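You operate a simulated robot arm through the tools that you are given. There is no shell and no other tool.

The job below is to be done with a simulated robot arm. You get a single attempt, and the scene is never put back.

TASK
Set the spring anchor for the black shell and let it float in the green band.
Fine: anchor at the weight printed on the shell and shell on the lift plate before the latch is freed; hands off the plate; latch it again. Set down upright: what you pick out.
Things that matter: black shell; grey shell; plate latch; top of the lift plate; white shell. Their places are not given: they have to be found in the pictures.

It is judged by the outcome, as a careful person would: the job done as asked, and still so three seconds after it is handed in. It fails if anything else is knocked over, pushed out of place, dropped, spilled or broken.

THE ROBOT
A 6-joint arm with a two-finger gripper, fixed in place. Base frame: the origin is on the floor under the middle of its stand, x ahead of it, y to its left, z up. Units: m, degrees, N and s.
It reaches about 1.417 m from its shoulder. Its first joint turns from -166.0 to 166.0 degrees. Payload 3.43 kg.
Tool frame: the origin (TCP) lies between the finger pads and is the grasp point; the fingertips stand 0.02 m ahead of it; z points along the fingers, y is the line along which they close. The gripper opens to 0.19 m; its body begins 0.248 m behind the TCP.
Orientation is that of the tool frame in the base frame, as a unit quaternion [x, y, z, w]. With the fingers straight down and closing along the base's y, the tool's x points along the base's -x, its y along +y and its z along -z.

THE INTERFACE
- The arm moves only by the tool play_rows. Its argument "commands" is one flat list of numbers, 6 for each row, row after row: the shift along the tool's x, y, z in units of 25 mm (1.0 is 25 mm), then the turn, a rotation vector about the tool's x, y, z in units of 4 degrees (1.0 is 4 degrees). In form: [dx, dy, dz, wx, wy, wz, dx, dy, dz, wx, wy, wz, ...]. A call has 1 to 20 rows; each row shifts and turns the commanded pose from where the row before left it, along the tool's axes as they then stand. "claw" is the finger opening in m, from 0 to 0.19, set as the call begins (left out, the last holds). A call with a number of a shift or a turn outside -1 to 1 is refused whole. Rows are played at 5 a second. More than 0.05 m and 8.6 degrees between two rows, or a gripper value outside its range, and nothing of the call is played. A pose out of reach is approached as far as the arm can. The call stops where the force on the tool passes 60 N (or 10 N more than at its start, if that is more) or the arm is blocked; 0.2 s more then pass. Each finger travels about 0.153 m/s and halts on what it meets, pressing with about 33 N; the grip force reading is that of the motor and also rises with nothing between the fingers. The clock runs only during rows and for 0.2 s after the last one: add rows that do not move to give the fingers time. It gives the time, the measured TCP pose, the force on the tool (base axes), the opening and the grip force at its end, in the units of the frame above (readings bear some noise), with the torque about the TCP (base axes, N m) and any sound that the robot's microphone picked up.
- Cameras (640 x 400 px; columns grow to the right, rows downward): "scene" is fixed at [0.0485, 0.6521, 1.5394]; the picture's right is [-0.53, -0.85, 0.00], its down [-0.41, 0.25, -0.88] and it looks along [0.74, -0.46, -0.48] (base axes); focal length 372 px, centre (320, 200). "wrist" rides on the gripper at [0.071, -0.008, -0.288] in the tool frame; the picture's right is [0.12, 0.99, 0.00], its down [-0.96, 0.12, -0.25] and it looks along [-0.25, 0.03, 0.97] (tool axes); focal length 261 px, centre (320, 200).
- camera(camera): a new picture of that camera. It takes no simulated time.
- slide_trunk(by): moves the trunk up (or, below 0, down) by that many m; the arm rides with it, the base frame stays. It gives what a move gives, with no picture.
- measure_at(camera, pixels): for up to 12 pixels [column, row] of the newest picture of that camera ("zoom" is the newest enlarged one), the place [x, y, z] in the base frame of the surface seen there, good to about 0.003 m. It takes no simulated time.
- inspect(camera, box): a new picture of the part [left, top, right, bottom] of that camera's present view, enlarged. It takes no simulated time.
- sign_off(): hands the job in; it is judged then, once.

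Unless the task says otherwise, let go and move clear before handing in.

The tools are called after "Call:" by a JSON object that holds its "op" and its "data". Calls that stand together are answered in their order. play_rows: Moves the arm, as the interface text tells. Its arguments: {"type":"object","properties":{"commands":{"type":"array","items":{"type":"number"}},"claw":{"type":"number"}},"required":["commands"]} The other tools are called the same way: slide_trunk (by) moves the trunk up or down; camera (camera) takes a picture; measure_at (camera, pixels) gives the place of the surface under pixels of a picture; inspect (camera, box) takes an enlarged picture of a part of a camera's view; sign_off () hands the job in.

At the start:

```text
t: 0.0
eef_pos: [0.7733, -0.1906, 1.1769]
tcp_rot: [0.0, 1.0, 0.0, -0.001]
force: [-0.2, 0.6, 0.2]
ft_torque: [0.0, -0.02, 0.01]
grip_width: 0.1899
finger_force: 0.0
trunk travel left (down, up): [-0.3, 0.14]
```

scene: 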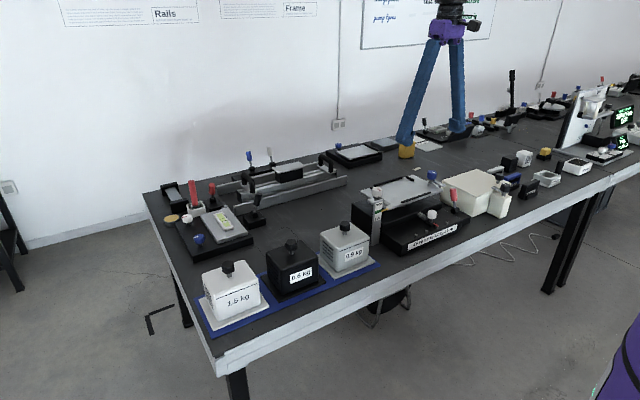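
wrist: 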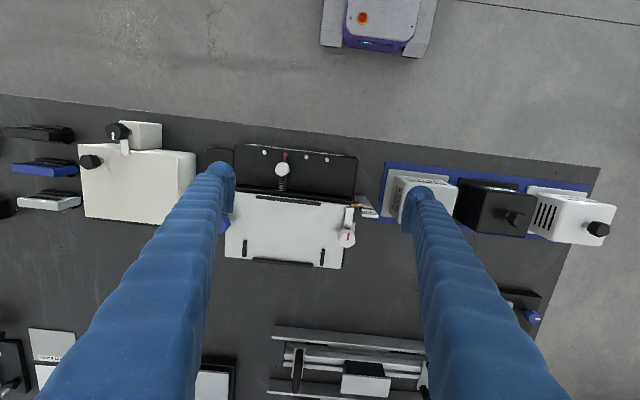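

The scene shows three shells on a blue mat: white 1.5 kg at (233,293), black 0.6 kg at (290,270), grey 0.9 kg at (345,245). A lift mechanism sits near (410,215). I will enlarge these before I move anything.

Call:
{"op": "inspect", "data": {"camera": "scene", "box": [340, 150, 500, 270]}}

Call:
{"op": "inspect", "data": {"camera": "wrist", "box": [190, 120, 400, 290]}}

Call:
{"op": "inspect", "data": {"camera": "scene", "box": [180, 200, 400, 340]}}

Call:
{"op": "inspect", "data": {"camera": "scene", "box": [140, 130, 360, 260]}}

```text
3.33 times, centred on (420, 210) of scene
```

zoom: 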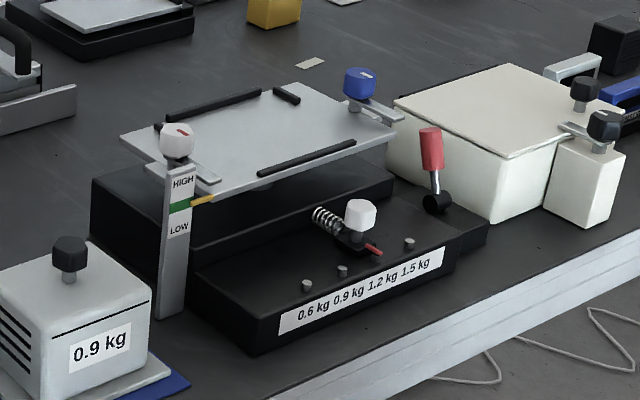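

```text
2.35 times, centred on (295, 205) of wrist
```

zoom: 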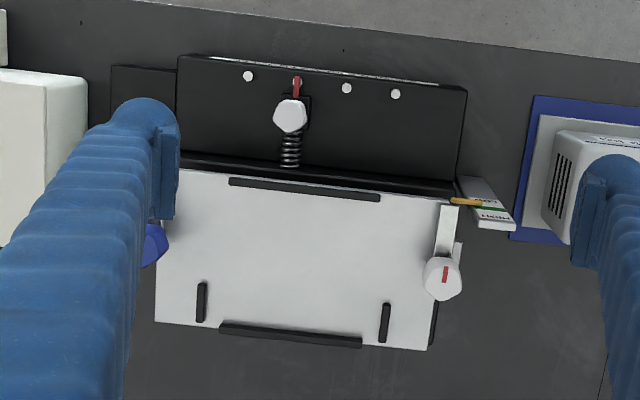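

```text
2.86 times, centred on (290, 270) of scene
```

zoom: 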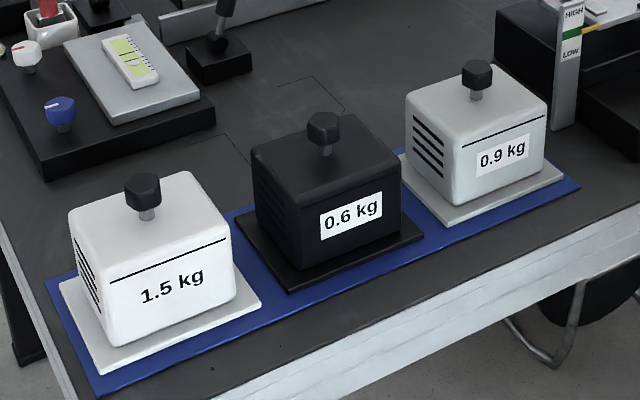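

```text
2.91 times, centred on (250, 195) of scene
```

zoom: 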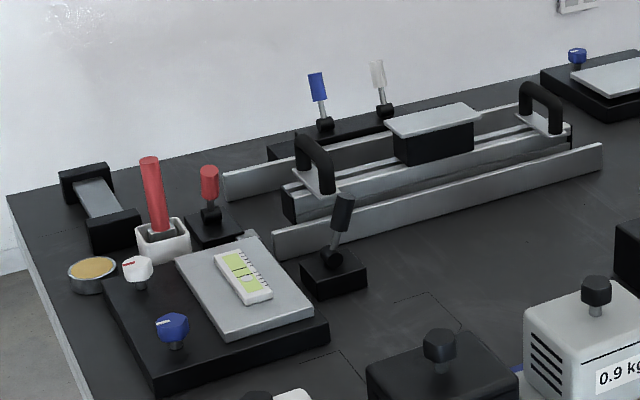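

The lift has an anchor slide (white knob, red pointer) that now points at the third pin, 1.2 kg. The scale beside it reads HIGH/LOW with a green band. There is also a white knob by the scale, a blue knob and a red lever. I will measure these parts to work out their geometry.

Call:
{"op": "inspect", "data": {"camera": "scene", "box": [340, 150, 500, 270]}}

Call:
{"op": "measure_at", "data": {"camera": "zoom", "pixels": [[306, 286], [342, 271], [409, 243], [360, 214], [178, 135], [360, 80], [431, 140], [437, 200], [250, 140], [180, 206], [126, 140], [330, 92]]}}

Call:
{"op": "measure_at", "data": {"camera": "scene", "pixels": [[227, 265], [290, 243], [345, 225], [270, 262], [312, 240], [322, 255], [280, 298], [322, 283], [285, 280], [296, 268], [325, 265], [262, 275]]}}

Call:
{"op": "measure_at", "data": {"camera": "wrist", "pixels": [[282, 169], [347, 238], [264, 153], [305, 156], [325, 160], [229, 225], [227, 200], [350, 262], [365, 208], [515, 218], [460, 205], [530, 235]]}}

```text
3.33 times, centred on (420, 210) of scene
```

zoom: 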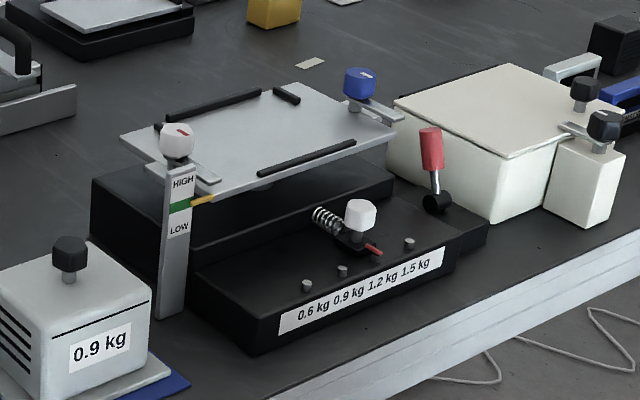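

```text
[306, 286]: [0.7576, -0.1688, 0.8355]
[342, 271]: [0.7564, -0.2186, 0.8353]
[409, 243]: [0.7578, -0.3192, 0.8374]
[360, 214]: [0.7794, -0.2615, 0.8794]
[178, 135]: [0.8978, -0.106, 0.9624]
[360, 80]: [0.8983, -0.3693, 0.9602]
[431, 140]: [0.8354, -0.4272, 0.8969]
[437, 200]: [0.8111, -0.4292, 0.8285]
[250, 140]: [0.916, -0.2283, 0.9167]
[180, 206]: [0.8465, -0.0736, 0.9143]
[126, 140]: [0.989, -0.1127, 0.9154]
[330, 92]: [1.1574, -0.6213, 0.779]
```

```text
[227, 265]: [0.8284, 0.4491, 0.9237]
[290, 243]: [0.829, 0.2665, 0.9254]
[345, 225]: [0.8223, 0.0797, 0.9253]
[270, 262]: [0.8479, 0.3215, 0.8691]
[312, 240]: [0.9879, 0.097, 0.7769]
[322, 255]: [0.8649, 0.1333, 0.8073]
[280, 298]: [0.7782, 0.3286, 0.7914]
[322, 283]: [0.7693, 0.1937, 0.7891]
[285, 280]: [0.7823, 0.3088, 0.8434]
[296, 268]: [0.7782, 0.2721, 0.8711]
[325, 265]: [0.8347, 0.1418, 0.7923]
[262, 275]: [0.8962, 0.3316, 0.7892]
```

```text
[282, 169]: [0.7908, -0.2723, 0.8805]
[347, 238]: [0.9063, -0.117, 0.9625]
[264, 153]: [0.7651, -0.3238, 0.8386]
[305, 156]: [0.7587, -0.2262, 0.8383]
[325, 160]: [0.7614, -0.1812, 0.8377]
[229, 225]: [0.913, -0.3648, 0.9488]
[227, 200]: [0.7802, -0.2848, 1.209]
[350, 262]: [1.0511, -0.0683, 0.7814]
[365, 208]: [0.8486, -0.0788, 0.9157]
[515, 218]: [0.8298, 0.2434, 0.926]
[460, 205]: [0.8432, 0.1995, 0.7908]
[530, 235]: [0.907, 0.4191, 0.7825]
```

The pins lie along y at about -0.169, -0.219, -0.269 and -0.319, with x about 0.757. The plate top is at z about 0.916. I need to know which part is the latch, so I will enlarge the candidates.

Call:
{"op": "inspect", "data": {"camera": "scene", "box": [425, 160, 475, 215]}}

Call:
{"op": "inspect", "data": {"camera": "scene", "box": [365, 170, 415, 250]}}

Call:
{"op": "inspect", "data": {"camera": "scene", "box": [410, 190, 470, 250]}}

Call:
{"op": "inspect", "data": {"camera": "wrist", "box": [320, 180, 390, 270]}}

```text
7.27 times, centred on (450, 188) of scene
```

zoom: 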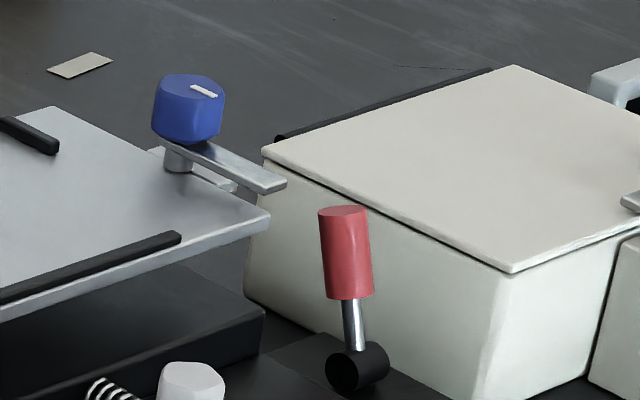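

```text
5.00 times, centred on (390, 210) of scene
```

zoom: 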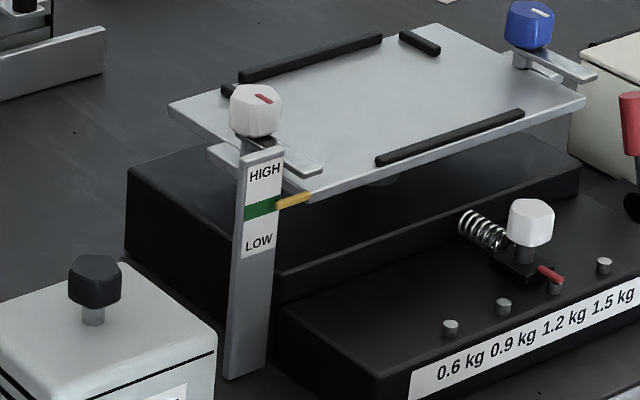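

```text
6.67 times, centred on (440, 220) of scene
```

zoom: 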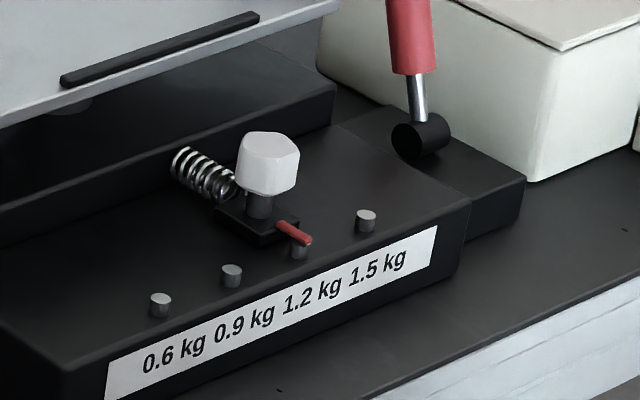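

```text
4.44 times, centred on (355, 225) of wrist
```

zoom: 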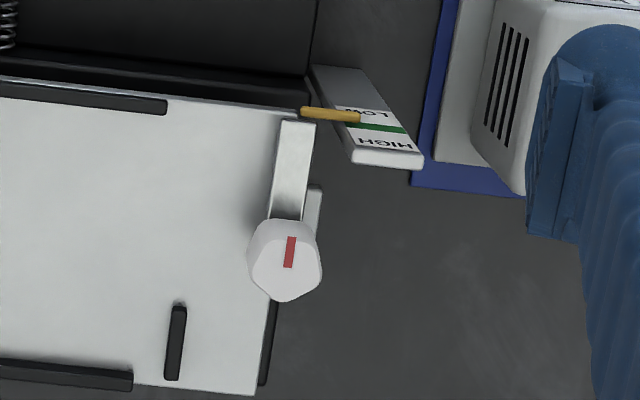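

The red lever pivots on a barrel on the base block and is the likely latch. The white and blue knobs turn small hold-down bars on the plate. I will lower the wrist camera over the anchor for a closer look.

Call:
{"op": "play_rows", "data": {"commands": [0, -0.5, 0.7, 0, 0, 0, 0, -0.5, 0.7, 0, 0, 0, 0, -0.5, 0.7, 0, 0, 0, 0, -0.5, 0.7, 0, 0, 0, 0, -0.5, 0.7, 0, 0, 0, 0, -0.5, 0.7, 0, 0, 0]}}

Call:
{"op": "camera", "data": {"camera": "wrist"}}

Call:
{"op": "inspect", "data": {"camera": "wrist", "box": [220, 60, 420, 200]}}

```text
t: 1.4
eef_pos: [0.7722, -0.2659, 1.0722]
tcp_rot: [0.0, 1.0, -0.001, -0.001]
force: [0.0, -0.2, 0.2]
ft_torque: [0.02, 0.0, 0.02]
grip_width: 0.1901
finger_force: 0.0
trunk travel left (down, up): [-0.3, 0.14]
```

```text
taken
```

wrist: 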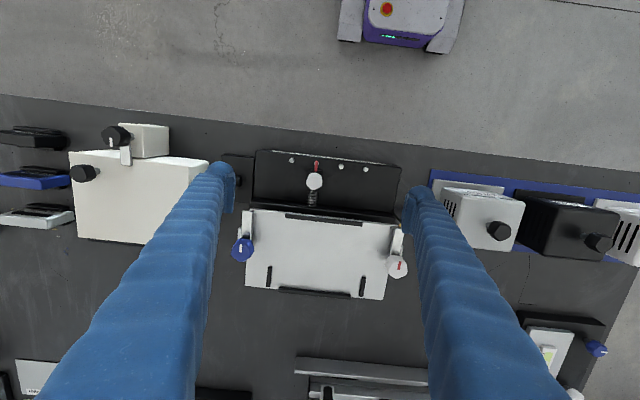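

```text
2.86 times, centred on (320, 130) of wrist
```

zoom: 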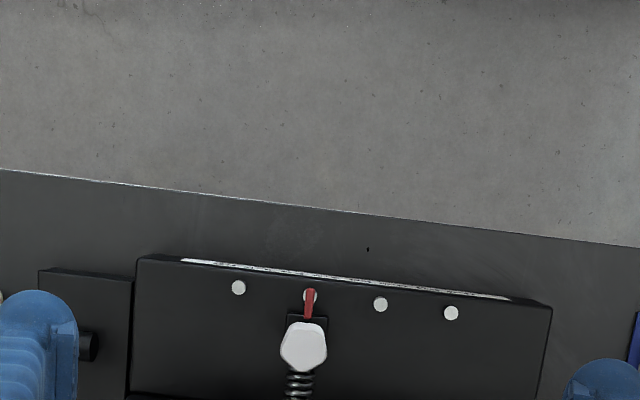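

The anchor block sits in line with the 1.2 kg pin. I will back off and tilt the wrist to see the lift from the robot's side.

Call:
{"op": "play_rows", "data": {"commands": [0.96, 0, 0, 0, 0, 0, 0.96, 0, 0, 0, 0, 0, 0.96, 0, 0, 0, 0, 0, 0.96, 0, 0, 0, 0, 0, 0.96, 0, 0, 0, 0, 0, 0, 0, 0, 0, -1, 0, 0, 0, 0, 0, -1, 0, 0, 0, 0, 0, -1, 0, 0, 0, 0, 0, -1, 0, 0, 0, 0, 0, -1, 0, 0, 0, 0, 0, -1, 0, 0, 0, 0, 0, -1, 0, 0, 0, 0, 0, -1, 0, 0, 0, 0, 0, -1, 0, 0, 0, 0, 0, -1, 0, 0, 0, 0, 0, -1, 0, 0, 0, 0, 0, -1, 0]}}

Call:
{"op": "camera", "data": {"camera": "wrist"}}

Call:
{"op": "inspect", "data": {"camera": "wrist", "box": [220, 120, 420, 260]}}

```text
t: 5.0
eef_pos: [0.6551, -0.2467, 1.0716]
tcp_rot: [-0.002, 0.937, 0.021, 0.348]
force: [-0.8, 0.0, 0.0]
ft_torque: [0.0, 0.01, 0.0]
grip_width: 0.1901
finger_force: 0.1
out of reach, approached as far as the arm can: row 11, 12, 13, 14
trunk travel left (down, up): [-0.3, 0.14]
```

```text
taken
```

wrist: 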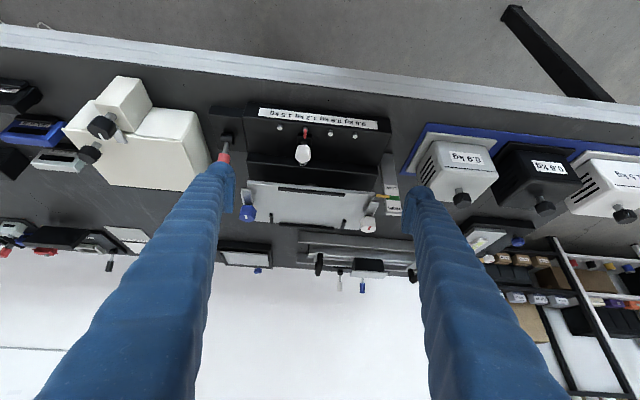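

```text
2.86 times, centred on (320, 190) of wrist
```

zoom: 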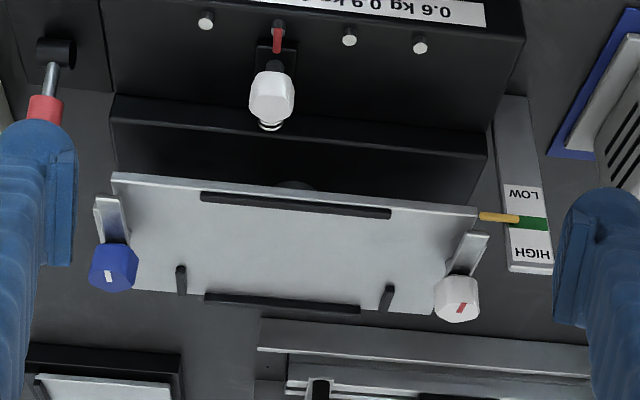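

The picture is upside down, with the robot side at the top. The pointer is beside the green band, and the lever at the left is partly behind a finger. I will shift toward the lever and come closer.

Call:
{"op": "play_rows", "data": {"commands": [0, -1, 0.3, 0, 0, 0, 0, -1, 0.3, 0, 0, 0, 0, -1, 0.3, 0, 0, 0, 0, -1, 0.3, 0, 0, 0, 0, -1, 0.3, 0, 0, 0, 0, -1, 0.3, 0, 0, 0]}}

Call:
{"op": "camera", "data": {"camera": "wrist"}}

Call:
{"op": "inspect", "data": {"camera": "wrist", "box": [240, 80, 400, 200]}}

```text
t: 6.4
eef_pos: [0.6864, -0.3971, 1.0314]
tcp_rot: [-0.001, 0.938, 0.02, 0.347]
force: [-0.2, -0.4, 0.2]
ft_torque: [0.0, -0.02, 0.03]
grip_width: 0.1898
finger_force: 0.0
trunk travel left (down, up): [-0.3, 0.14]
```

```text
taken
```

wrist: 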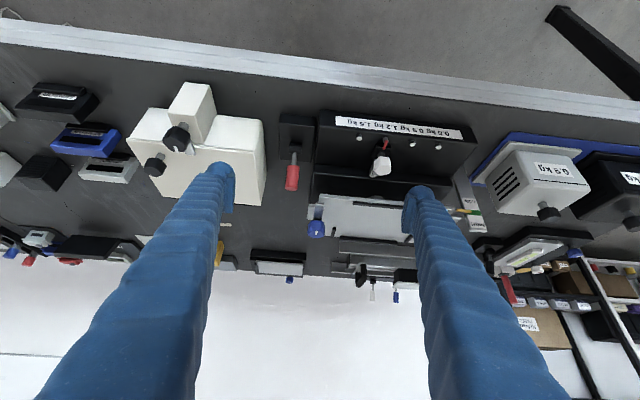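

```text
3.33 times, centred on (320, 140) of wrist
```

zoom: 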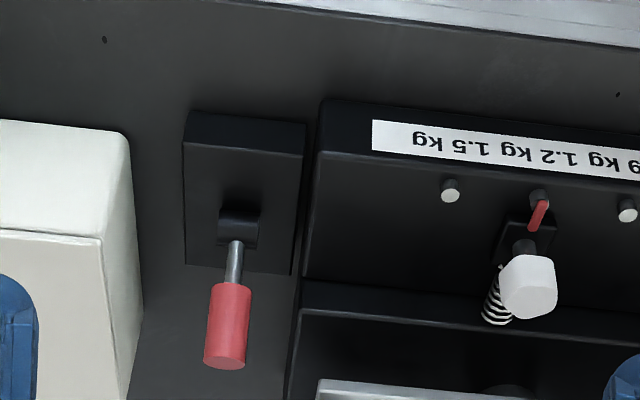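

The lever pivots about y and its handle leans away from the robot. I will measure the lever, its block and the anchor block.

Call:
{"op": "measure_at", "data": {"camera": "zoom", "pixels": [[225, 365], [230, 325], [228, 290], [235, 262], [240, 225], [245, 130], [200, 200], [280, 255], [527, 290], [510, 230], [548, 230], [540, 212]]}}

Call:
{"op": "inspect", "data": {"camera": "wrist", "box": [340, 120, 420, 190]}}

```text
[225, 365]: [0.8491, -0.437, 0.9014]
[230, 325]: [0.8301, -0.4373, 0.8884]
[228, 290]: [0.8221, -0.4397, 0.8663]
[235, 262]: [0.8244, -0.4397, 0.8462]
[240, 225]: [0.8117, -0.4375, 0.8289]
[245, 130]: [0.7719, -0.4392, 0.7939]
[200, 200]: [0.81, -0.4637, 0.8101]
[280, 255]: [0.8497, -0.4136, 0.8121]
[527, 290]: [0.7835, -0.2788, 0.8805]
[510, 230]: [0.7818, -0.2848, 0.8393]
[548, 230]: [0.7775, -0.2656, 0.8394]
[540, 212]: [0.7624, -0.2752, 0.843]
```

```text
5.71 times, centred on (380, 155) of wrist
```

zoom: 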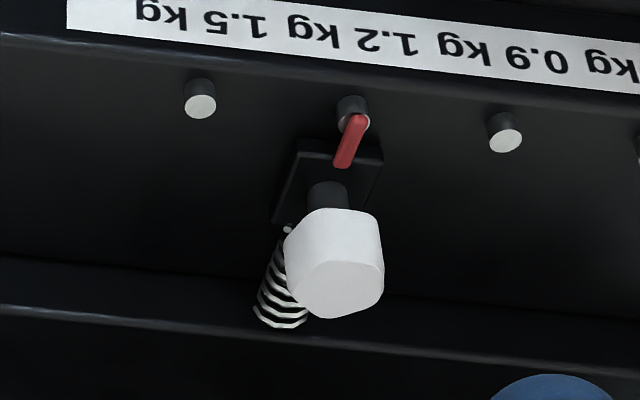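

The anchor knob is centred near (0.785, -0.27, 0.88), and the lever's handle end is at (0.849, -0.437, 0.90). I will turn the tool back to vertical and go above the anchor.

Call:
{"op": "play_rows", "data": {"commands": [0, 0, 0, 0.053, 0.921, 0.003, 0, 0, 0, 0.053, 0.921, 0.003, 0, 0, 0, 0.053, 0.921, 0.003, 0, 0, 0, 0.053, 0.921, 0.003, 0, 0, 0, 0.053, 0.921, 0.003, 0, 0, 0, 0.053, 0.921, 0.003, 0, 0, 0, 0.053, 0.921, 0.003, 0, 0, 0, 0.053, 0.921, 0.003, 0, 0, 0, 0.053, 0.921, 0.003, 0, 0, 0, 0.053, 0.921, 0.003, 0, 0, 0, 0.053, 0.921, 0.003]}}

```text
t: 8.8
eef_pos: [0.6879, -0.3965, 1.031]
tcp_rot: [-0.001, 1.0, 0.001, 0.001]
force: [0.9, -0.5, -0.4]
ft_torque: [0.01, 0.04, -0.03]
grip_width: 0.1901
finger_force: 0.1
trunk travel left (down, up): [-0.3, 0.14]
```

The tool is vertical again at (0.688, -0.397, 1.031). I will move above the anchor knob and look down at it.

Call:
{"op": "play_rows", "data": {"commands": [-0.66, 0.843, 0, 0, 0, 0, -0.66, 0.843, 0, 0, 0, 0, -0.66, 0.843, 0, 0, 0, 0, -0.66, 0.843, 0, 0, 0, 0, -0.66, 0.843, 0, 0, 0, 0, -0.66, 0.843, 0, 0, 0, 0]}}

Call:
{"op": "camera", "data": {"camera": "wrist"}}

Call:
{"op": "inspect", "data": {"camera": "wrist", "box": [240, 110, 400, 230]}}

```text
t: 10.2
eef_pos: [0.7861, -0.2669, 1.0318]
tcp_rot: [-0.001, 1.0, -0.001, 0.002]
force: [-0.8, 0.1, -0.1]
ft_torque: [-0.08, 0.05, 0.0]
grip_width: 0.19
finger_force: 0.0
trunk travel left (down, up): [-0.3, 0.14]
```

```text
taken
```

wrist: 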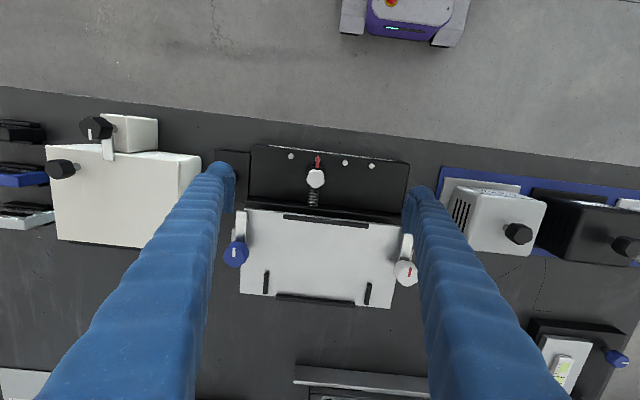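

```text
3.33 times, centred on (320, 170) of wrist
```

zoom: 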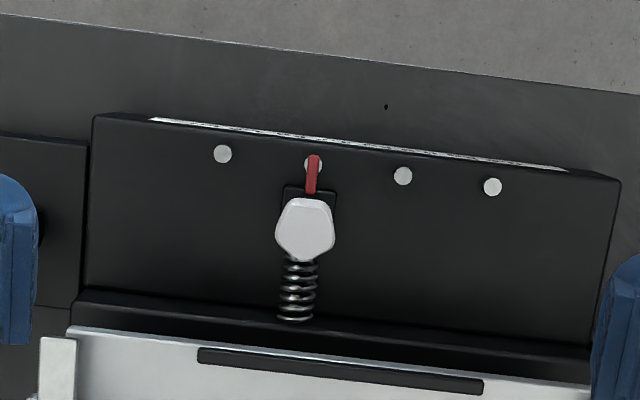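

The knob is at (305,228) in the zoom, between the fingers. I will measure it, the pins and the plate features.

Call:
{"op": "measure_at", "data": {"camera": "zoom", "pixels": [[305, 228], [278, 235], [332, 235], [305, 203], [305, 255], [223, 154], [403, 176], [492, 186], [312, 160], [290, 195], [332, 198], [300, 290]]}}

Call:
{"op": "measure_at", "data": {"camera": "wrist", "pixels": [[285, 216], [368, 227], [267, 282], [368, 295], [277, 297], [355, 304], [250, 212], [399, 228], [242, 290], [390, 306], [234, 252], [405, 272]]}}

```text
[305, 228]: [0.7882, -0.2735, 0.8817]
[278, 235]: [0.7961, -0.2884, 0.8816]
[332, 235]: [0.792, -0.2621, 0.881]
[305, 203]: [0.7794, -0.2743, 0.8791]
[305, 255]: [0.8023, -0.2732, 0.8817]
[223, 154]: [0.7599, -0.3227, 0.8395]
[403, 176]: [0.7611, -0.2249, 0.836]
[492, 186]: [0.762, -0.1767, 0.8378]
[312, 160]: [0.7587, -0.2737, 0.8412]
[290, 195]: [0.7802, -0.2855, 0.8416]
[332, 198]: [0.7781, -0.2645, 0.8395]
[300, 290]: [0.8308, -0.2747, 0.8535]
```

```text
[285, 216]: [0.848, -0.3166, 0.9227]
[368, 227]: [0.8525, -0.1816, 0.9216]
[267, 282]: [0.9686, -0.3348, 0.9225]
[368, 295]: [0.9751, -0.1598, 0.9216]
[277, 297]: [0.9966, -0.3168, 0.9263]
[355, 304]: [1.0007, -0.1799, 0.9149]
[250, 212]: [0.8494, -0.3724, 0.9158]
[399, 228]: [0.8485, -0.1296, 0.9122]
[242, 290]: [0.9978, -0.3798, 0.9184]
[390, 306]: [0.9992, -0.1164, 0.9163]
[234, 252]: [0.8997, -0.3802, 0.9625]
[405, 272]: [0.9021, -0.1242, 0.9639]
```

The knob's centre is about (0.789, -0.274) with its top at 0.881. The pins are 0.05 apart, so the 0.6 kg pin is at about y = -0.174. I will narrow the fingers and come down around the knob, staying above the pins.

Call:
{"op": "play_rows", "data": {"commands": [-0.1, -0.28, 0, 0, 0, 0, 0, 0, 0.9, 0, 0, 0, 0, 0, 0.9, 0, 0, 0, 0, 0, 0.9, 0, 0, 0, 0, 0, 0.9, 0, 0, 0, 0, 0, 0.9, 0, 0, 0, 0, 0, 0.9, 0, 0, 0, 0, 0, 0.9, 0, 0, 0], "claw": 0.08}}

Call:
{"op": "camera", "data": {"camera": "wrist"}}

Call:
{"op": "inspect", "data": {"camera": "scene", "box": [370, 150, 490, 240]}}

```text
t: 12.0
eef_pos: [0.7895, -0.2751, 0.8736]
tcp_rot: [-0.002, 1.0, 0.0, 0.002]
force: [0.7, 0.1, 1.2]
ft_torque: [0.01, 0.03, 0.04]
grip_width: 0.0801
finger_force: 0.1
trunk travel left (down, up): [-0.3, 0.14]
```

```text
taken
```

wrist: 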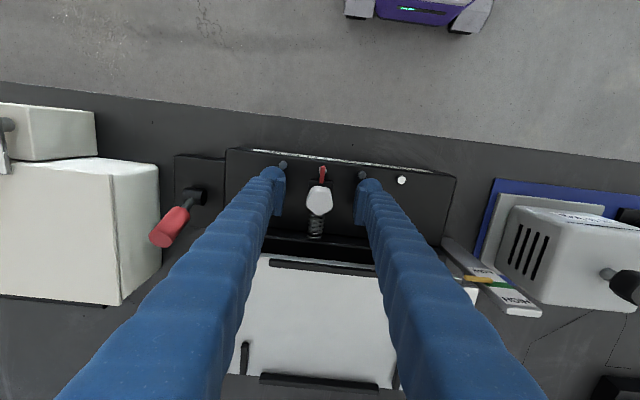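

```text
4.44 times, centred on (430, 195) of scene
```

zoom: 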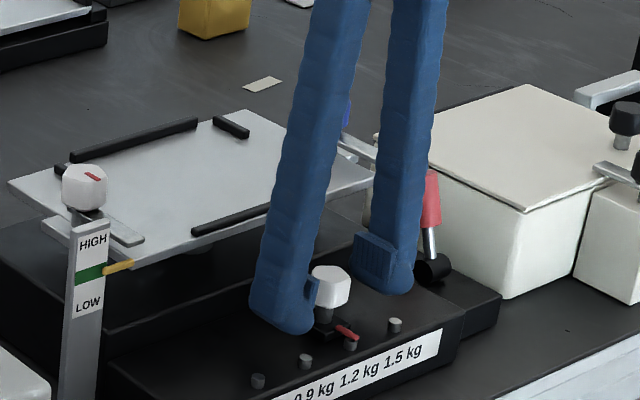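

The fingers straddle the knob and clear the pins. I will close on it.

Call:
{"op": "play_rows", "data": {"commands": [0, 0, 0, 0, 0, 0, 0, 0, 0, 0, 0, 0, 0, 0, 0, 0, 0, 0, 0, 0, 0, 0, 0, 0], "claw": 0.01}}

Call:
{"op": "inspect", "data": {"camera": "scene", "box": [370, 150, 490, 240]}}

Call:
{"op": "inspect", "data": {"camera": "wrist", "box": [240, 130, 400, 250]}}

```text
t: 13.0
eef_pos: [0.788, -0.2748, 0.8739]
tcp_rot: [-0.002, 1.0, 0.0, 0.001]
force: [-2.3, -0.4, 4.4]
ft_torque: [0.04, 0.04, -0.01]
grip_width: 0.0305
finger_force: 45.2
trunk travel left (down, up): [-0.3, 0.14]
```

```text
4.44 times, centred on (430, 195) of scene
```

zoom: 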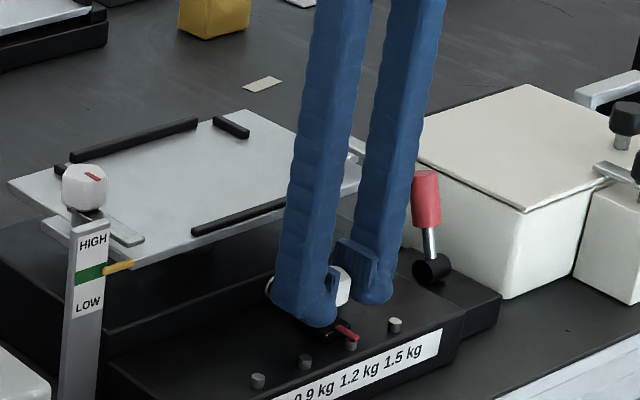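

```text
3.33 times, centred on (320, 190) of wrist
```

zoom: 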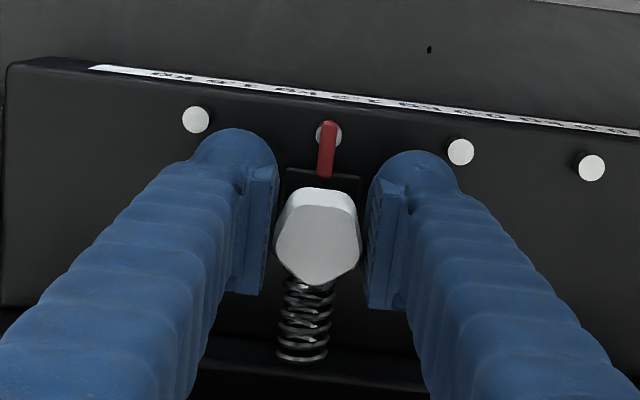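

The fingers hold the knob at 0.0305 m. I will slide it 25 mm toward +y in small steps and watch the force.

Call:
{"op": "play_rows", "data": {"commands": [0, 0.2, 0, 0, 0, 0, 0, 0.2, 0, 0, 0, 0, 0, 0.2, 0, 0, 0, 0, 0, 0.2, 0, 0, 0, 0, 0, 0.2, 0, 0, 0, 0]}}

Call:
{"op": "inspect", "data": {"camera": "wrist", "box": [240, 130, 400, 250]}}

```text
t: 14.2
eef_pos: [0.7884, -0.2502, 0.8761]
tcp_rot: [-0.002, 1.0, 0.001, 0.001]
force: [-7.8, 0.2, 1.0]
ft_torque: [-0.09, 0.05, 0.03]
grip_width: 0.031
finger_force: 45.2
trunk travel left (down, up): [-0.3, 0.14]
```

```text
3.33 times, centred on (320, 190) of wrist
```

zoom: 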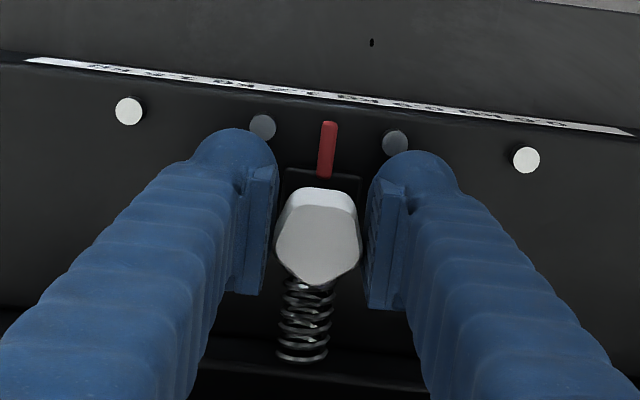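

The anchor slides with the fingers, and its red pointer is now between the pins. I will go the other 75 mm to the 0.6 kg pin.

Call:
{"op": "play_rows", "data": {"commands": [0, 0.2, 0, 0, 0, 0, 0, 0.2, 0, 0, 0, 0, 0, 0.2, 0, 0, 0, 0, 0, 0.2, 0, 0, 0, 0, 0, 0.2, 0, 0, 0, 0, 0, 0.2, 0, 0, 0, 0, 0, 0.2, 0, 0, 0, 0, 0, 0.2, 0, 0, 0, 0, 0, 0.2, 0, 0, 0, 0, 0, 0.2, 0, 0, 0, 0, 0, 0.2, 0, 0, 0, 0, 0, 0.2, 0, 0, 0, 0, 0, 0.2, 0, 0, 0, 0, 0, 0.2, 0, 0, 0, 0, 0, 0.2, 0, 0, 0, 0]}}

Call:
{"op": "inspect", "data": {"camera": "wrist", "box": [240, 130, 400, 250]}}

Call:
{"op": "inspect", "data": {"camera": "scene", "box": [370, 170, 470, 250]}}

```text
t: 17.4
eef_pos: [0.7877, -0.1759, 0.8751]
tcp_rot: [-0.002, 1.0, 0.0, 0.001]
force: [-19.3, 0.8, -12.5]
ft_torque: [-0.02, 0.47, 0.05]
grip_width: 0.0305
finger_force: 45.0
trunk travel left (down, up): [-0.3, 0.14]
```

```text
3.33 times, centred on (320, 190) of wrist
```

zoom: 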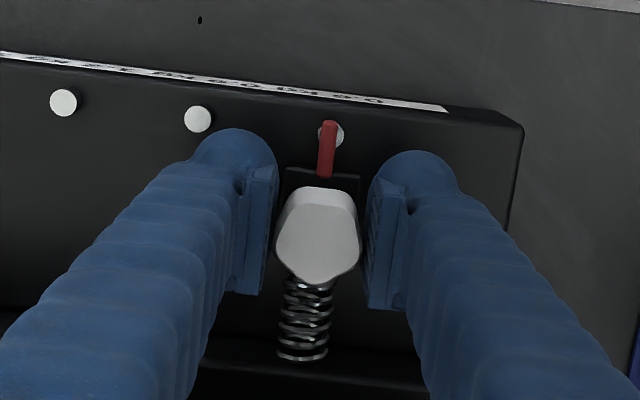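

```text
5.00 times, centred on (420, 210) of scene
```

zoom: 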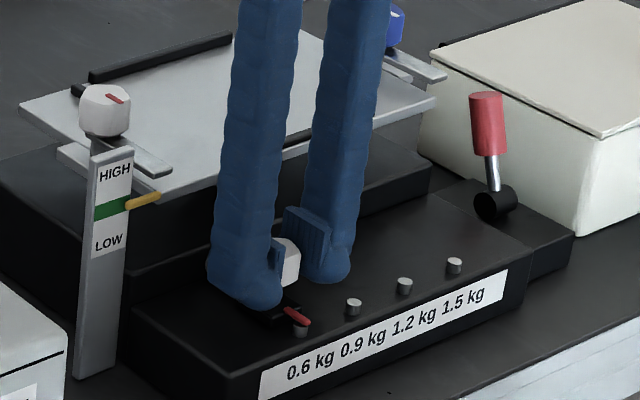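

The red pointer is over the 0.6 kg pin, about 1 mm short. I will nudge it and release.

Call:
{"op": "play_rows", "data": {"commands": [0, 0.04, 0, 0, 0, 0, 0, 0, 0, 0, 0, 0]}}

Call:
{"op": "play_rows", "data": {"commands": [0, 0, 0, 0, 0, 0, 0, 0, 0, 0, 0, 0, 0, 0, 0, 0, 0, 0], "claw": 0.07}}

Call:
{"op": "inspect", "data": {"camera": "wrist", "box": [240, 130, 400, 250]}}

Call:
{"op": "inspect", "data": {"camera": "scene", "box": [370, 170, 470, 250]}}

```text
t: 18.0
eef_pos: [0.7875, -0.1765, 0.8747]
tcp_rot: [-0.001, 1.0, 0.001, 0.002]
force: [-20.2, -2.6, -14.8]
ft_torque: [-0.02, 0.25, 0.0]
grip_width: 0.0307
finger_force: 44.6
trunk travel left (down, up): [-0.3, 0.14]
```

```text
t: 18.8
eef_pos: [0.7897, -0.1756, 0.8754]
tcp_rot: [-0.002, 1.0, 0.0, 0.001]
force: [0.9, 1.1, 0.6]
ft_torque: [-0.05, 0.01, 0.0]
grip_width: 0.0701
finger_force: 0.1
trunk travel left (down, up): [-0.3, 0.14]
```

```text
3.33 times, centred on (320, 190) of wrist
```

zoom: 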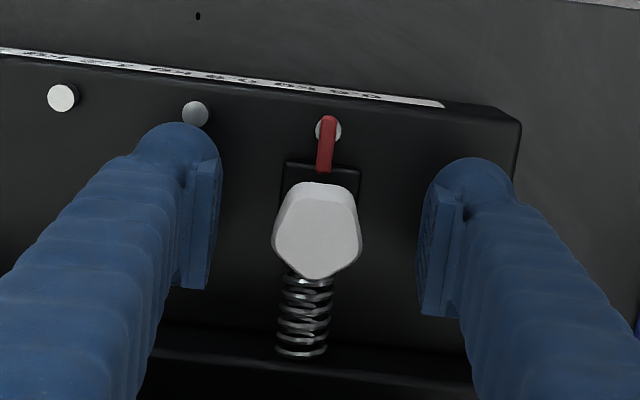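

```text
5.00 times, centred on (420, 210) of scene
```

zoom: 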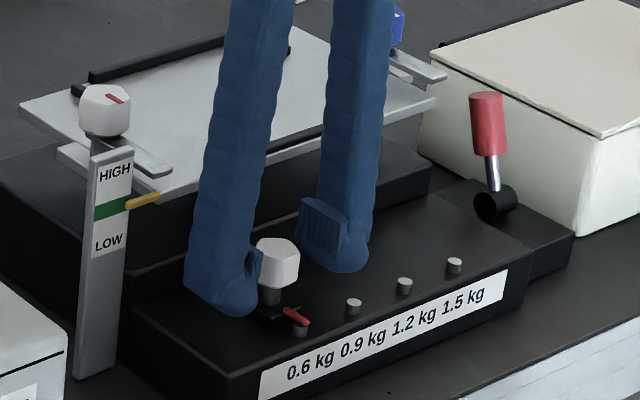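

The pointer sits centred over the 0.6 kg pin and held after release. I will rise and travel above the black shell to look at its knob and foot.

Call:
{"op": "play_rows", "data": {"commands": [0, 0, -0.5, 0, 0, 0, 0, 0, -1, 0, 0, 0, 0, 0, -1, 0, 0, 0, 0, 0, -1, 0, 0, 0, 0, 0, -1, 0, 0, 0, 0, 0, -1, 0, 0, 0, 0, 0, -1, 0, 0, 0, 0, 0, -1, 0, 0, 0, 0, 0, -1, 0, 0, 0, 0, 0, -1, 0, 0, 0]}}

Call:
{"op": "play_rows", "data": {"commands": [-0.1, 0.983, 0, 0, 0, 0, -0.1, 0.983, 0, 0, 0, 0, -0.1, 0.983, 0, 0, 0, 0, -0.1, 0.983, 0, 0, 0, 0, -0.1, 0.983, 0, 0, 0, 0, -0.1, 0.983, 0, 0, 0, 0, -0.1, 0.983, 0, 0, 0, 0, -0.1, 0.983, 0, 0, 0, 0, -0.1, 0.983, 0, 0, 0, 0, -0.1, 0.983, 0, 0, 0, 0, -0.1, 0.983, 0, 0, 0, 0, -0.1, 0.983, 0, 0, 0, 0, -0.1, 0.983, 0, 0, 0, 0, -0.1, 0.983, 0, 0, 0, 0, -0.1, 0.983, 0, 0, 0, 0, -0.1, 0.983, 0, 0, 0, 0, -0.1, 0.983, 0, 0, 0, 0, -0.1, 0.983, 0, 0, 0, 0], "claw": 0.1}}

Call:
{"op": "camera", "data": {"camera": "wrist"}}

Call:
{"op": "inspect", "data": {"camera": "scene", "box": [340, 150, 500, 270]}}

```text
t: 21.0
eef_pos: [0.7866, -0.1735, 1.1117]
tcp_rot: [-0.001, 1.0, 0.0, 0.002]
force: [0.4, -0.2, 0.1]
ft_torque: [0.04, -0.01, -0.02]
grip_width: 0.0703
finger_force: 0.1
trunk travel left (down, up): [-0.3, 0.14]
```

```text
t: 24.8
eef_pos: [0.8326, 0.2691, 1.113]
tcp_rot: [-0.001, 1.0, -0.001, 0.001]
force: [0.2, 1.5, -0.4]
ft_torque: [-0.06, 0.02, -0.01]
grip_width: 0.1
finger_force: 0.0
trunk travel left (down, up): [-0.3, 0.14]
```

```text
taken
```

wrist: 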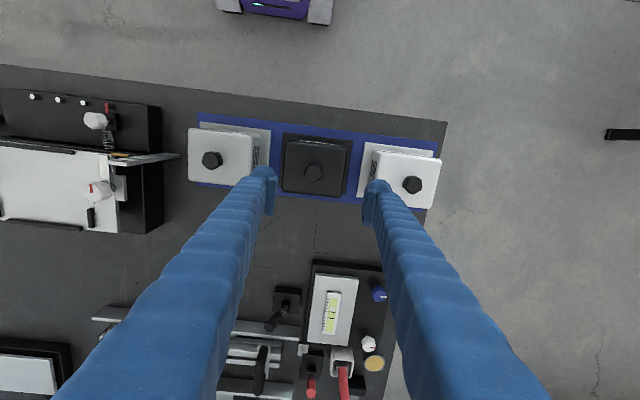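

```text
3.33 times, centred on (420, 210) of scene
```

zoom: 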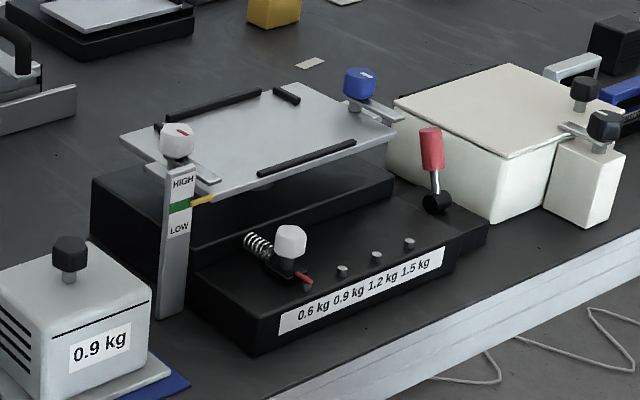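

The anchor stays at 0.6 kg, and the black shell is below the gripper at (315,168). I will measure its knob, body and foot.

Call:
{"op": "inspect", "data": {"camera": "wrist", "box": [260, 110, 380, 210]}}

Call:
{"op": "measure_at", "data": {"camera": "zoom", "pixels": [[289, 334], [255, 335], [320, 335], [285, 300], [120, 250], [460, 200], [300, 155], [300, 420], [150, 130], [475, 180], [125, 430], [460, 440]]}}

```text
4.00 times, centred on (320, 160) of wrist
```

zoom: 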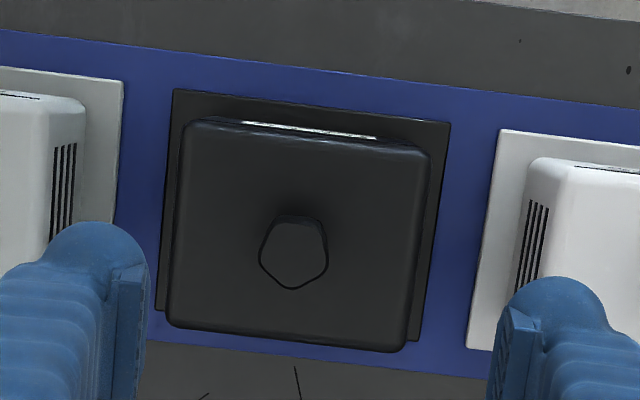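

```text
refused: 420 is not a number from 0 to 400
```

Call:
{"op": "measure_at", "data": {"camera": "zoom", "pixels": [[293, 254], [263, 252], [325, 258], [295, 222], [175, 95], [447, 128], [157, 308], [415, 338], [190, 130], [425, 160], [175, 315], [395, 345]]}}

Call:
{"op": "measure_at", "data": {"camera": "scene", "pixels": [[290, 243], [291, 238], [285, 245], [296, 245], [290, 252], [290, 256]]}}

```text
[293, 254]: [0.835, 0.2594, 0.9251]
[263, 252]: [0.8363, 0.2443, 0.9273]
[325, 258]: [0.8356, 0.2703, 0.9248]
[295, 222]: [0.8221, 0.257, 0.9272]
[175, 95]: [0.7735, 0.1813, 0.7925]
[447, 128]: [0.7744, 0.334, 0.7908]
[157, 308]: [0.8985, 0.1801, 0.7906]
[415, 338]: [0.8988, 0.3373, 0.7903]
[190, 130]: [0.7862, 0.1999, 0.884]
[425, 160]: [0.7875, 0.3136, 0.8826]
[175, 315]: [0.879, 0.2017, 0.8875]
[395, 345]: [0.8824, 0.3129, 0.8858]
```

```text
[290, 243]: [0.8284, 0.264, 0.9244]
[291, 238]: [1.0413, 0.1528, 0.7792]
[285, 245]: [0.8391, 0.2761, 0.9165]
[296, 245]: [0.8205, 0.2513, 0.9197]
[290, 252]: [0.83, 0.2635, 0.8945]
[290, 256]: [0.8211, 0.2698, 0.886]
```

The black shell's foot spans x 0.774–0.899 and y 0.181–0.337, centred at (0.836, 0.259). Its knob top is at z 0.926. I will descend to the knob with the fingertips staying above the shell's top at 0.886.

Call:
{"op": "play_rows", "data": {"commands": [-0.136, -0.42, 0, 0, 0, 0, 0, 0, 0.98, 0, 0, 0, 0, 0, 0.98, 0, 0, 0, 0, 0, 0.98, 0, 0, 0, 0, 0, 0.98, 0, 0, 0, 0, 0, 0.98, 0, 0, 0, 0, 0, 0.98, 0, 0, 0, 0, 0, 0.98, 0, 0, 0, 0, 0, 0.98, 0, 0, 0], "claw": 0.07}}

Call:
{"op": "inspect", "data": {"camera": "wrist", "box": [240, 110, 400, 230]}}

Call:
{"op": "inspect", "data": {"camera": "scene", "box": [220, 200, 360, 310]}}

```text
t: 26.8
eef_pos: [0.8365, 0.258, 0.9162]
tcp_rot: [-0.002, 1.0, 0.0, 0.001]
force: [-0.3, 0.4, 0.4]
ft_torque: [-0.01, 0.01, 0.02]
grip_width: 0.07
finger_force: 0.0
trunk travel left (down, up): [-0.3, 0.14]
```

```text
3.33 times, centred on (320, 170) of wrist
```

zoom: 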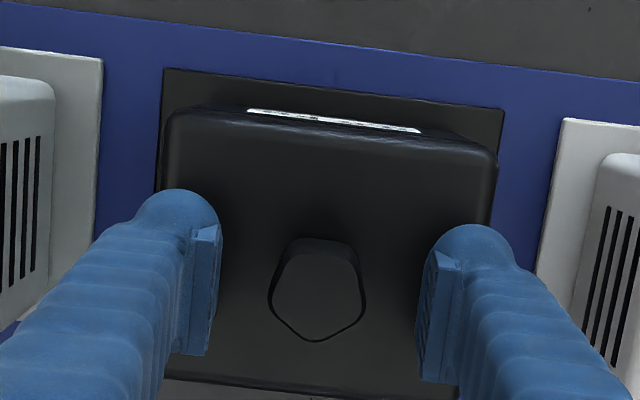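

```text
3.64 times, centred on (290, 255) of scene
```

zoom: 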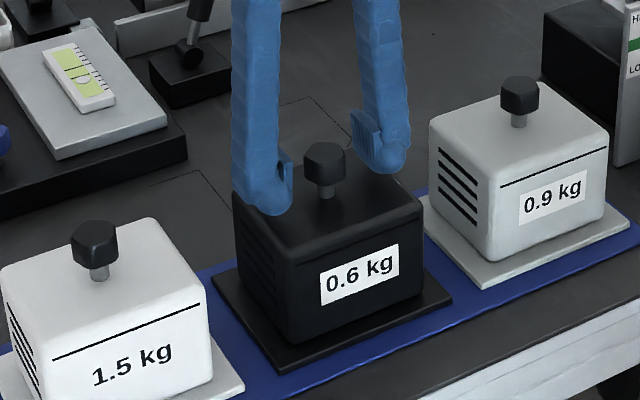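

The fingers sit on both sides of the black knob at mid-height. I will close on it.

Call:
{"op": "play_rows", "data": {"commands": [0, 0, 0, 0, 0, 0, 0, 0, 0, 0, 0, 0, 0, 0, 0, 0, 0, 0, 0, 0, 0, 0, 0, 0], "claw": 0.0}}

Call:
{"op": "inspect", "data": {"camera": "wrist", "box": [240, 110, 400, 230]}}

```text
t: 27.8
eef_pos: [0.8354, 0.2573, 0.9165]
tcp_rot: [-0.002, 1.0, 0.0, 0.002]
force: [-2.3, -0.2, 5.9]
ft_torque: [0.03, 0.11, 0.01]
grip_width: 0.0329
finger_force: 32.7
trunk travel left (down, up): [-0.3, 0.14]
```

```text
3.33 times, centred on (320, 170) of wrist
```

zoom: 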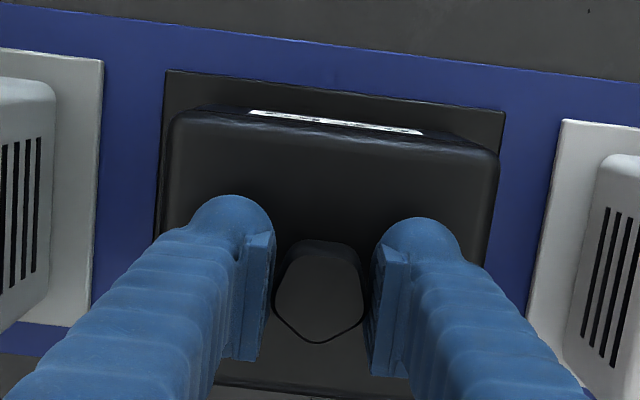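

The knob is gripped at 0.033 m. I will lift slowly and check that the shell hangs level.

Call:
{"op": "play_rows", "data": {"commands": [0, 0, -0.2, 0, 0, 0, 0, 0, -0.3, 0, 0, 0, 0, 0, -0.4, 0, 0, 0, 0, 0, -0.5, 0, 0, 0, 0, 0, -0.5, 0, 0, 0, 0, 0, 0, 0, 0, 0, 0, 0, 0, 0, 0, 0]}}

Call:
{"op": "inspect", "data": {"camera": "wrist", "box": [240, 110, 400, 230]}}

Call:
{"op": "inspect", "data": {"camera": "scene", "box": [220, 190, 360, 310]}}

```text
t: 29.4
eef_pos: [0.8356, 0.2588, 0.9633]
tcp_rot: [-0.002, 1.0, -0.001, 0.001]
force: [0.4, 0.1, -5.4]
ft_torque: [-0.02, -0.04, 0.02]
grip_width: 0.0331
finger_force: 32.9
trunk travel left (down, up): [-0.3, 0.14]
```

```text
3.33 times, centred on (320, 170) of wrist
```

zoom: 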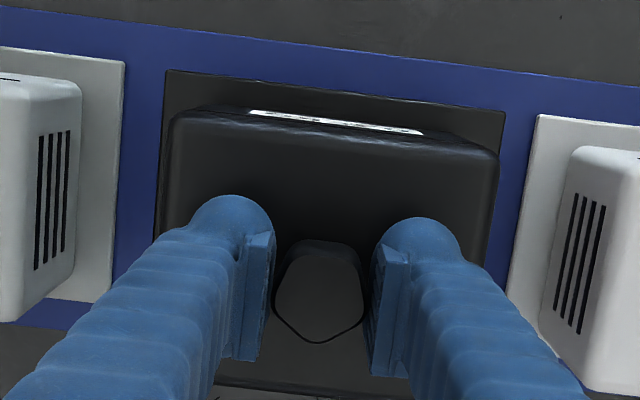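

```text
3.33 times, centred on (290, 250) of scene
```

zoom: 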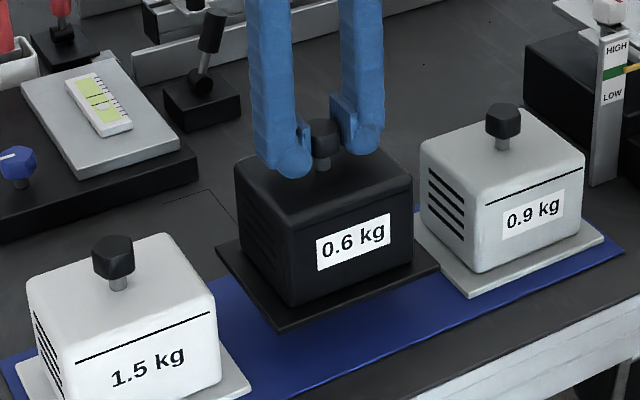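

The shell is lifted and level, and the force reads about 5.4 N, which fits 0.6 kg. I will raise it to travel height and measure the plate's ridges once more from the scene view.

Call:
{"op": "play_rows", "data": {"commands": [0, 0, -0.8, 0, 0, 0, 0, 0, -0.9, 0, 0, 0, 0, 0, -0.9, 0, 0, 0, 0, 0, -0.9, 0, 0, 0, 0, 0, -0.9, 0, 0, 0, 0, 0, -0.9, 0, 0, 0, 0, 0, -0.9, 0, 0, 0, 0, 0, -0.9, 0, 0, 0, 0, 0, -0.9, 0, 0, 0, 0, 0, -0.9, 0, 0, 0, 0, 0, -0.5, 0, 0, 0]}}

Call:
{"op": "inspect", "data": {"camera": "scene", "box": [350, 150, 450, 225]}}

Call:
{"op": "measure_at", "data": {"camera": "zoom", "pixels": [[300, 200], [200, 145]]}}

```text
t: 31.8
eef_pos: [0.8345, 0.2582, 1.1991]
tcp_rot: [-0.002, 1.0, 0.0, 0.001]
force: [0.1, 0.2, -5.4]
ft_torque: [-0.01, -0.03, -0.01]
grip_width: 0.0328
finger_force: 33.0
trunk travel left (down, up): [-0.3, 0.14]
```

```text
5.33 times, centred on (400, 188) of scene
```

zoom: 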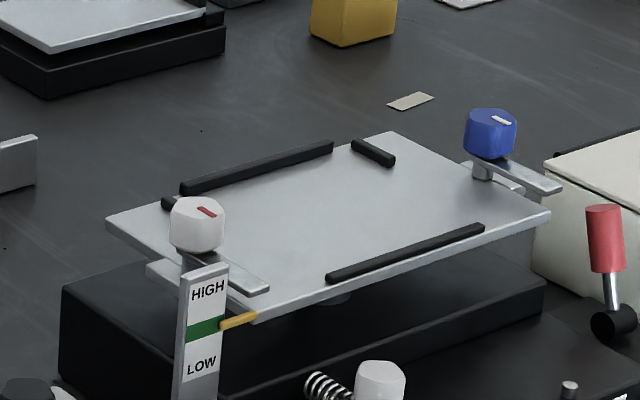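

```text
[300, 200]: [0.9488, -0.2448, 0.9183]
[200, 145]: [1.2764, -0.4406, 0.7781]
```

The ridges are clear in this view. I will measure the inner edges: front ridge top, back ridge foot and the side stubs.

Call:
{"op": "measure_at", "data": {"camera": "zoom", "pixels": [[329, 273], [400, 252], [480, 227], [340, 281], [184, 192], [260, 172], [330, 150], [372, 158], [392, 164], [354, 144], [170, 207], [395, 135]]}}

```text
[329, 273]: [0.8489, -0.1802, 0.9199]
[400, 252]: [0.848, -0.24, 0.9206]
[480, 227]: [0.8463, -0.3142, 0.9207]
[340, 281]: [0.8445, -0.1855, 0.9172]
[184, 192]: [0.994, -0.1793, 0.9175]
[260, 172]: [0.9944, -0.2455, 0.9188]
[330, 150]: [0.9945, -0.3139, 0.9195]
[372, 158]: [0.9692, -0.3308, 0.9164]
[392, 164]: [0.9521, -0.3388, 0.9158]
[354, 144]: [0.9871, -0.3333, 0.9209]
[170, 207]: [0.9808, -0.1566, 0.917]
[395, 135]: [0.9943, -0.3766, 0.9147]
```

The free area on the plate is about x 0.851–0.993 and y -0.333 to -0.160, so its centre is (0.922, -0.247) and the foot fits with 6–8 mm to spare. I will carry the shell over at z 1.2.

Call:
{"op": "play_rows", "data": {"commands": [0, -0.3, 0, 0, 0, 0, 0, -0.6, 0, 0, 0, 0, -0.1, -0.9, 0, 0, 0, 0, -0.2, -0.9, 0, 0, 0, 0, -0.2, -0.9, 0, 0, 0, 0, -0.2, -0.9, 0, 0, 0, 0, -0.2, -0.9, 0, 0, 0, 0, -0.2, -0.9, 0, 0, 0, 0, -0.2, -0.9, 0, 0, 0, 0, -0.2, -0.9, 0, 0, 0, 0, -0.2, -0.9, 0, 0, 0, 0, -0.2, -0.9, 0, 0, 0, 0, -0.2, -0.6, 0, 0, 0, 0, 0, -0.3, 0, 0, 0, 0]}}

Call:
{"op": "play_rows", "data": {"commands": [0, -0.4, 0, 0, 0, 0, -0.2, -0.8, 0, 0, 0, 0, -0.2, -0.9, 0, 0, 0, 0, -0.2, -0.9, 0, 0, 0, 0, -0.2, -0.9, 0, 0, 0, 0, -0.2, -0.9, 0, 0, 0, 0, -0.2, -0.9, 0, 0, 0, 0, -0.1, -0.9, 0, 0, 0, 0, -0.1, -0.9, 0, 0, 0, 0, 0, -0.5, 0, 0, 0, 0, 0, -0.2, 0, 0, 0, 0, 0, 0, 0, 0, 0, 0, 0, 0, 0, 0, 0, 0]}}

Call:
{"op": "inspect", "data": {"camera": "scene", "box": [340, 90, 500, 230]}}

```text
t: 34.8
eef_pos: [0.8885, -0.013, 1.2003]
tcp_rot: [-0.002, 1.0, 0.0, 0.001]
force: [-0.2, 0.5, -5.9]
ft_torque: [0.0, -0.03, -0.03]
grip_width: 0.0327
finger_force: 33.1
trunk travel left (down, up): [-0.3, 0.14]
```

```text
t: 37.6
eef_pos: [0.9231, -0.2175, 1.198]
tcp_rot: [-0.002, 1.0, -0.001, 0.001]
force: [0.4, -0.3, -5.5]
ft_torque: [-0.05, -0.03, -0.03]
grip_width: 0.033
finger_force: 32.6
trunk travel left (down, up): [-0.3, 0.14]
```

```text
2.86 times, centred on (420, 160) of scene
```

zoom: 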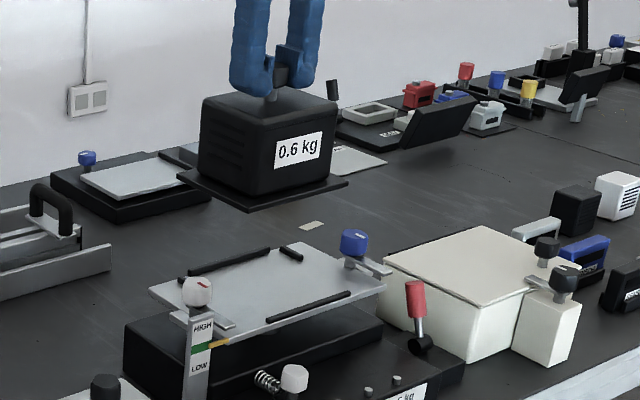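

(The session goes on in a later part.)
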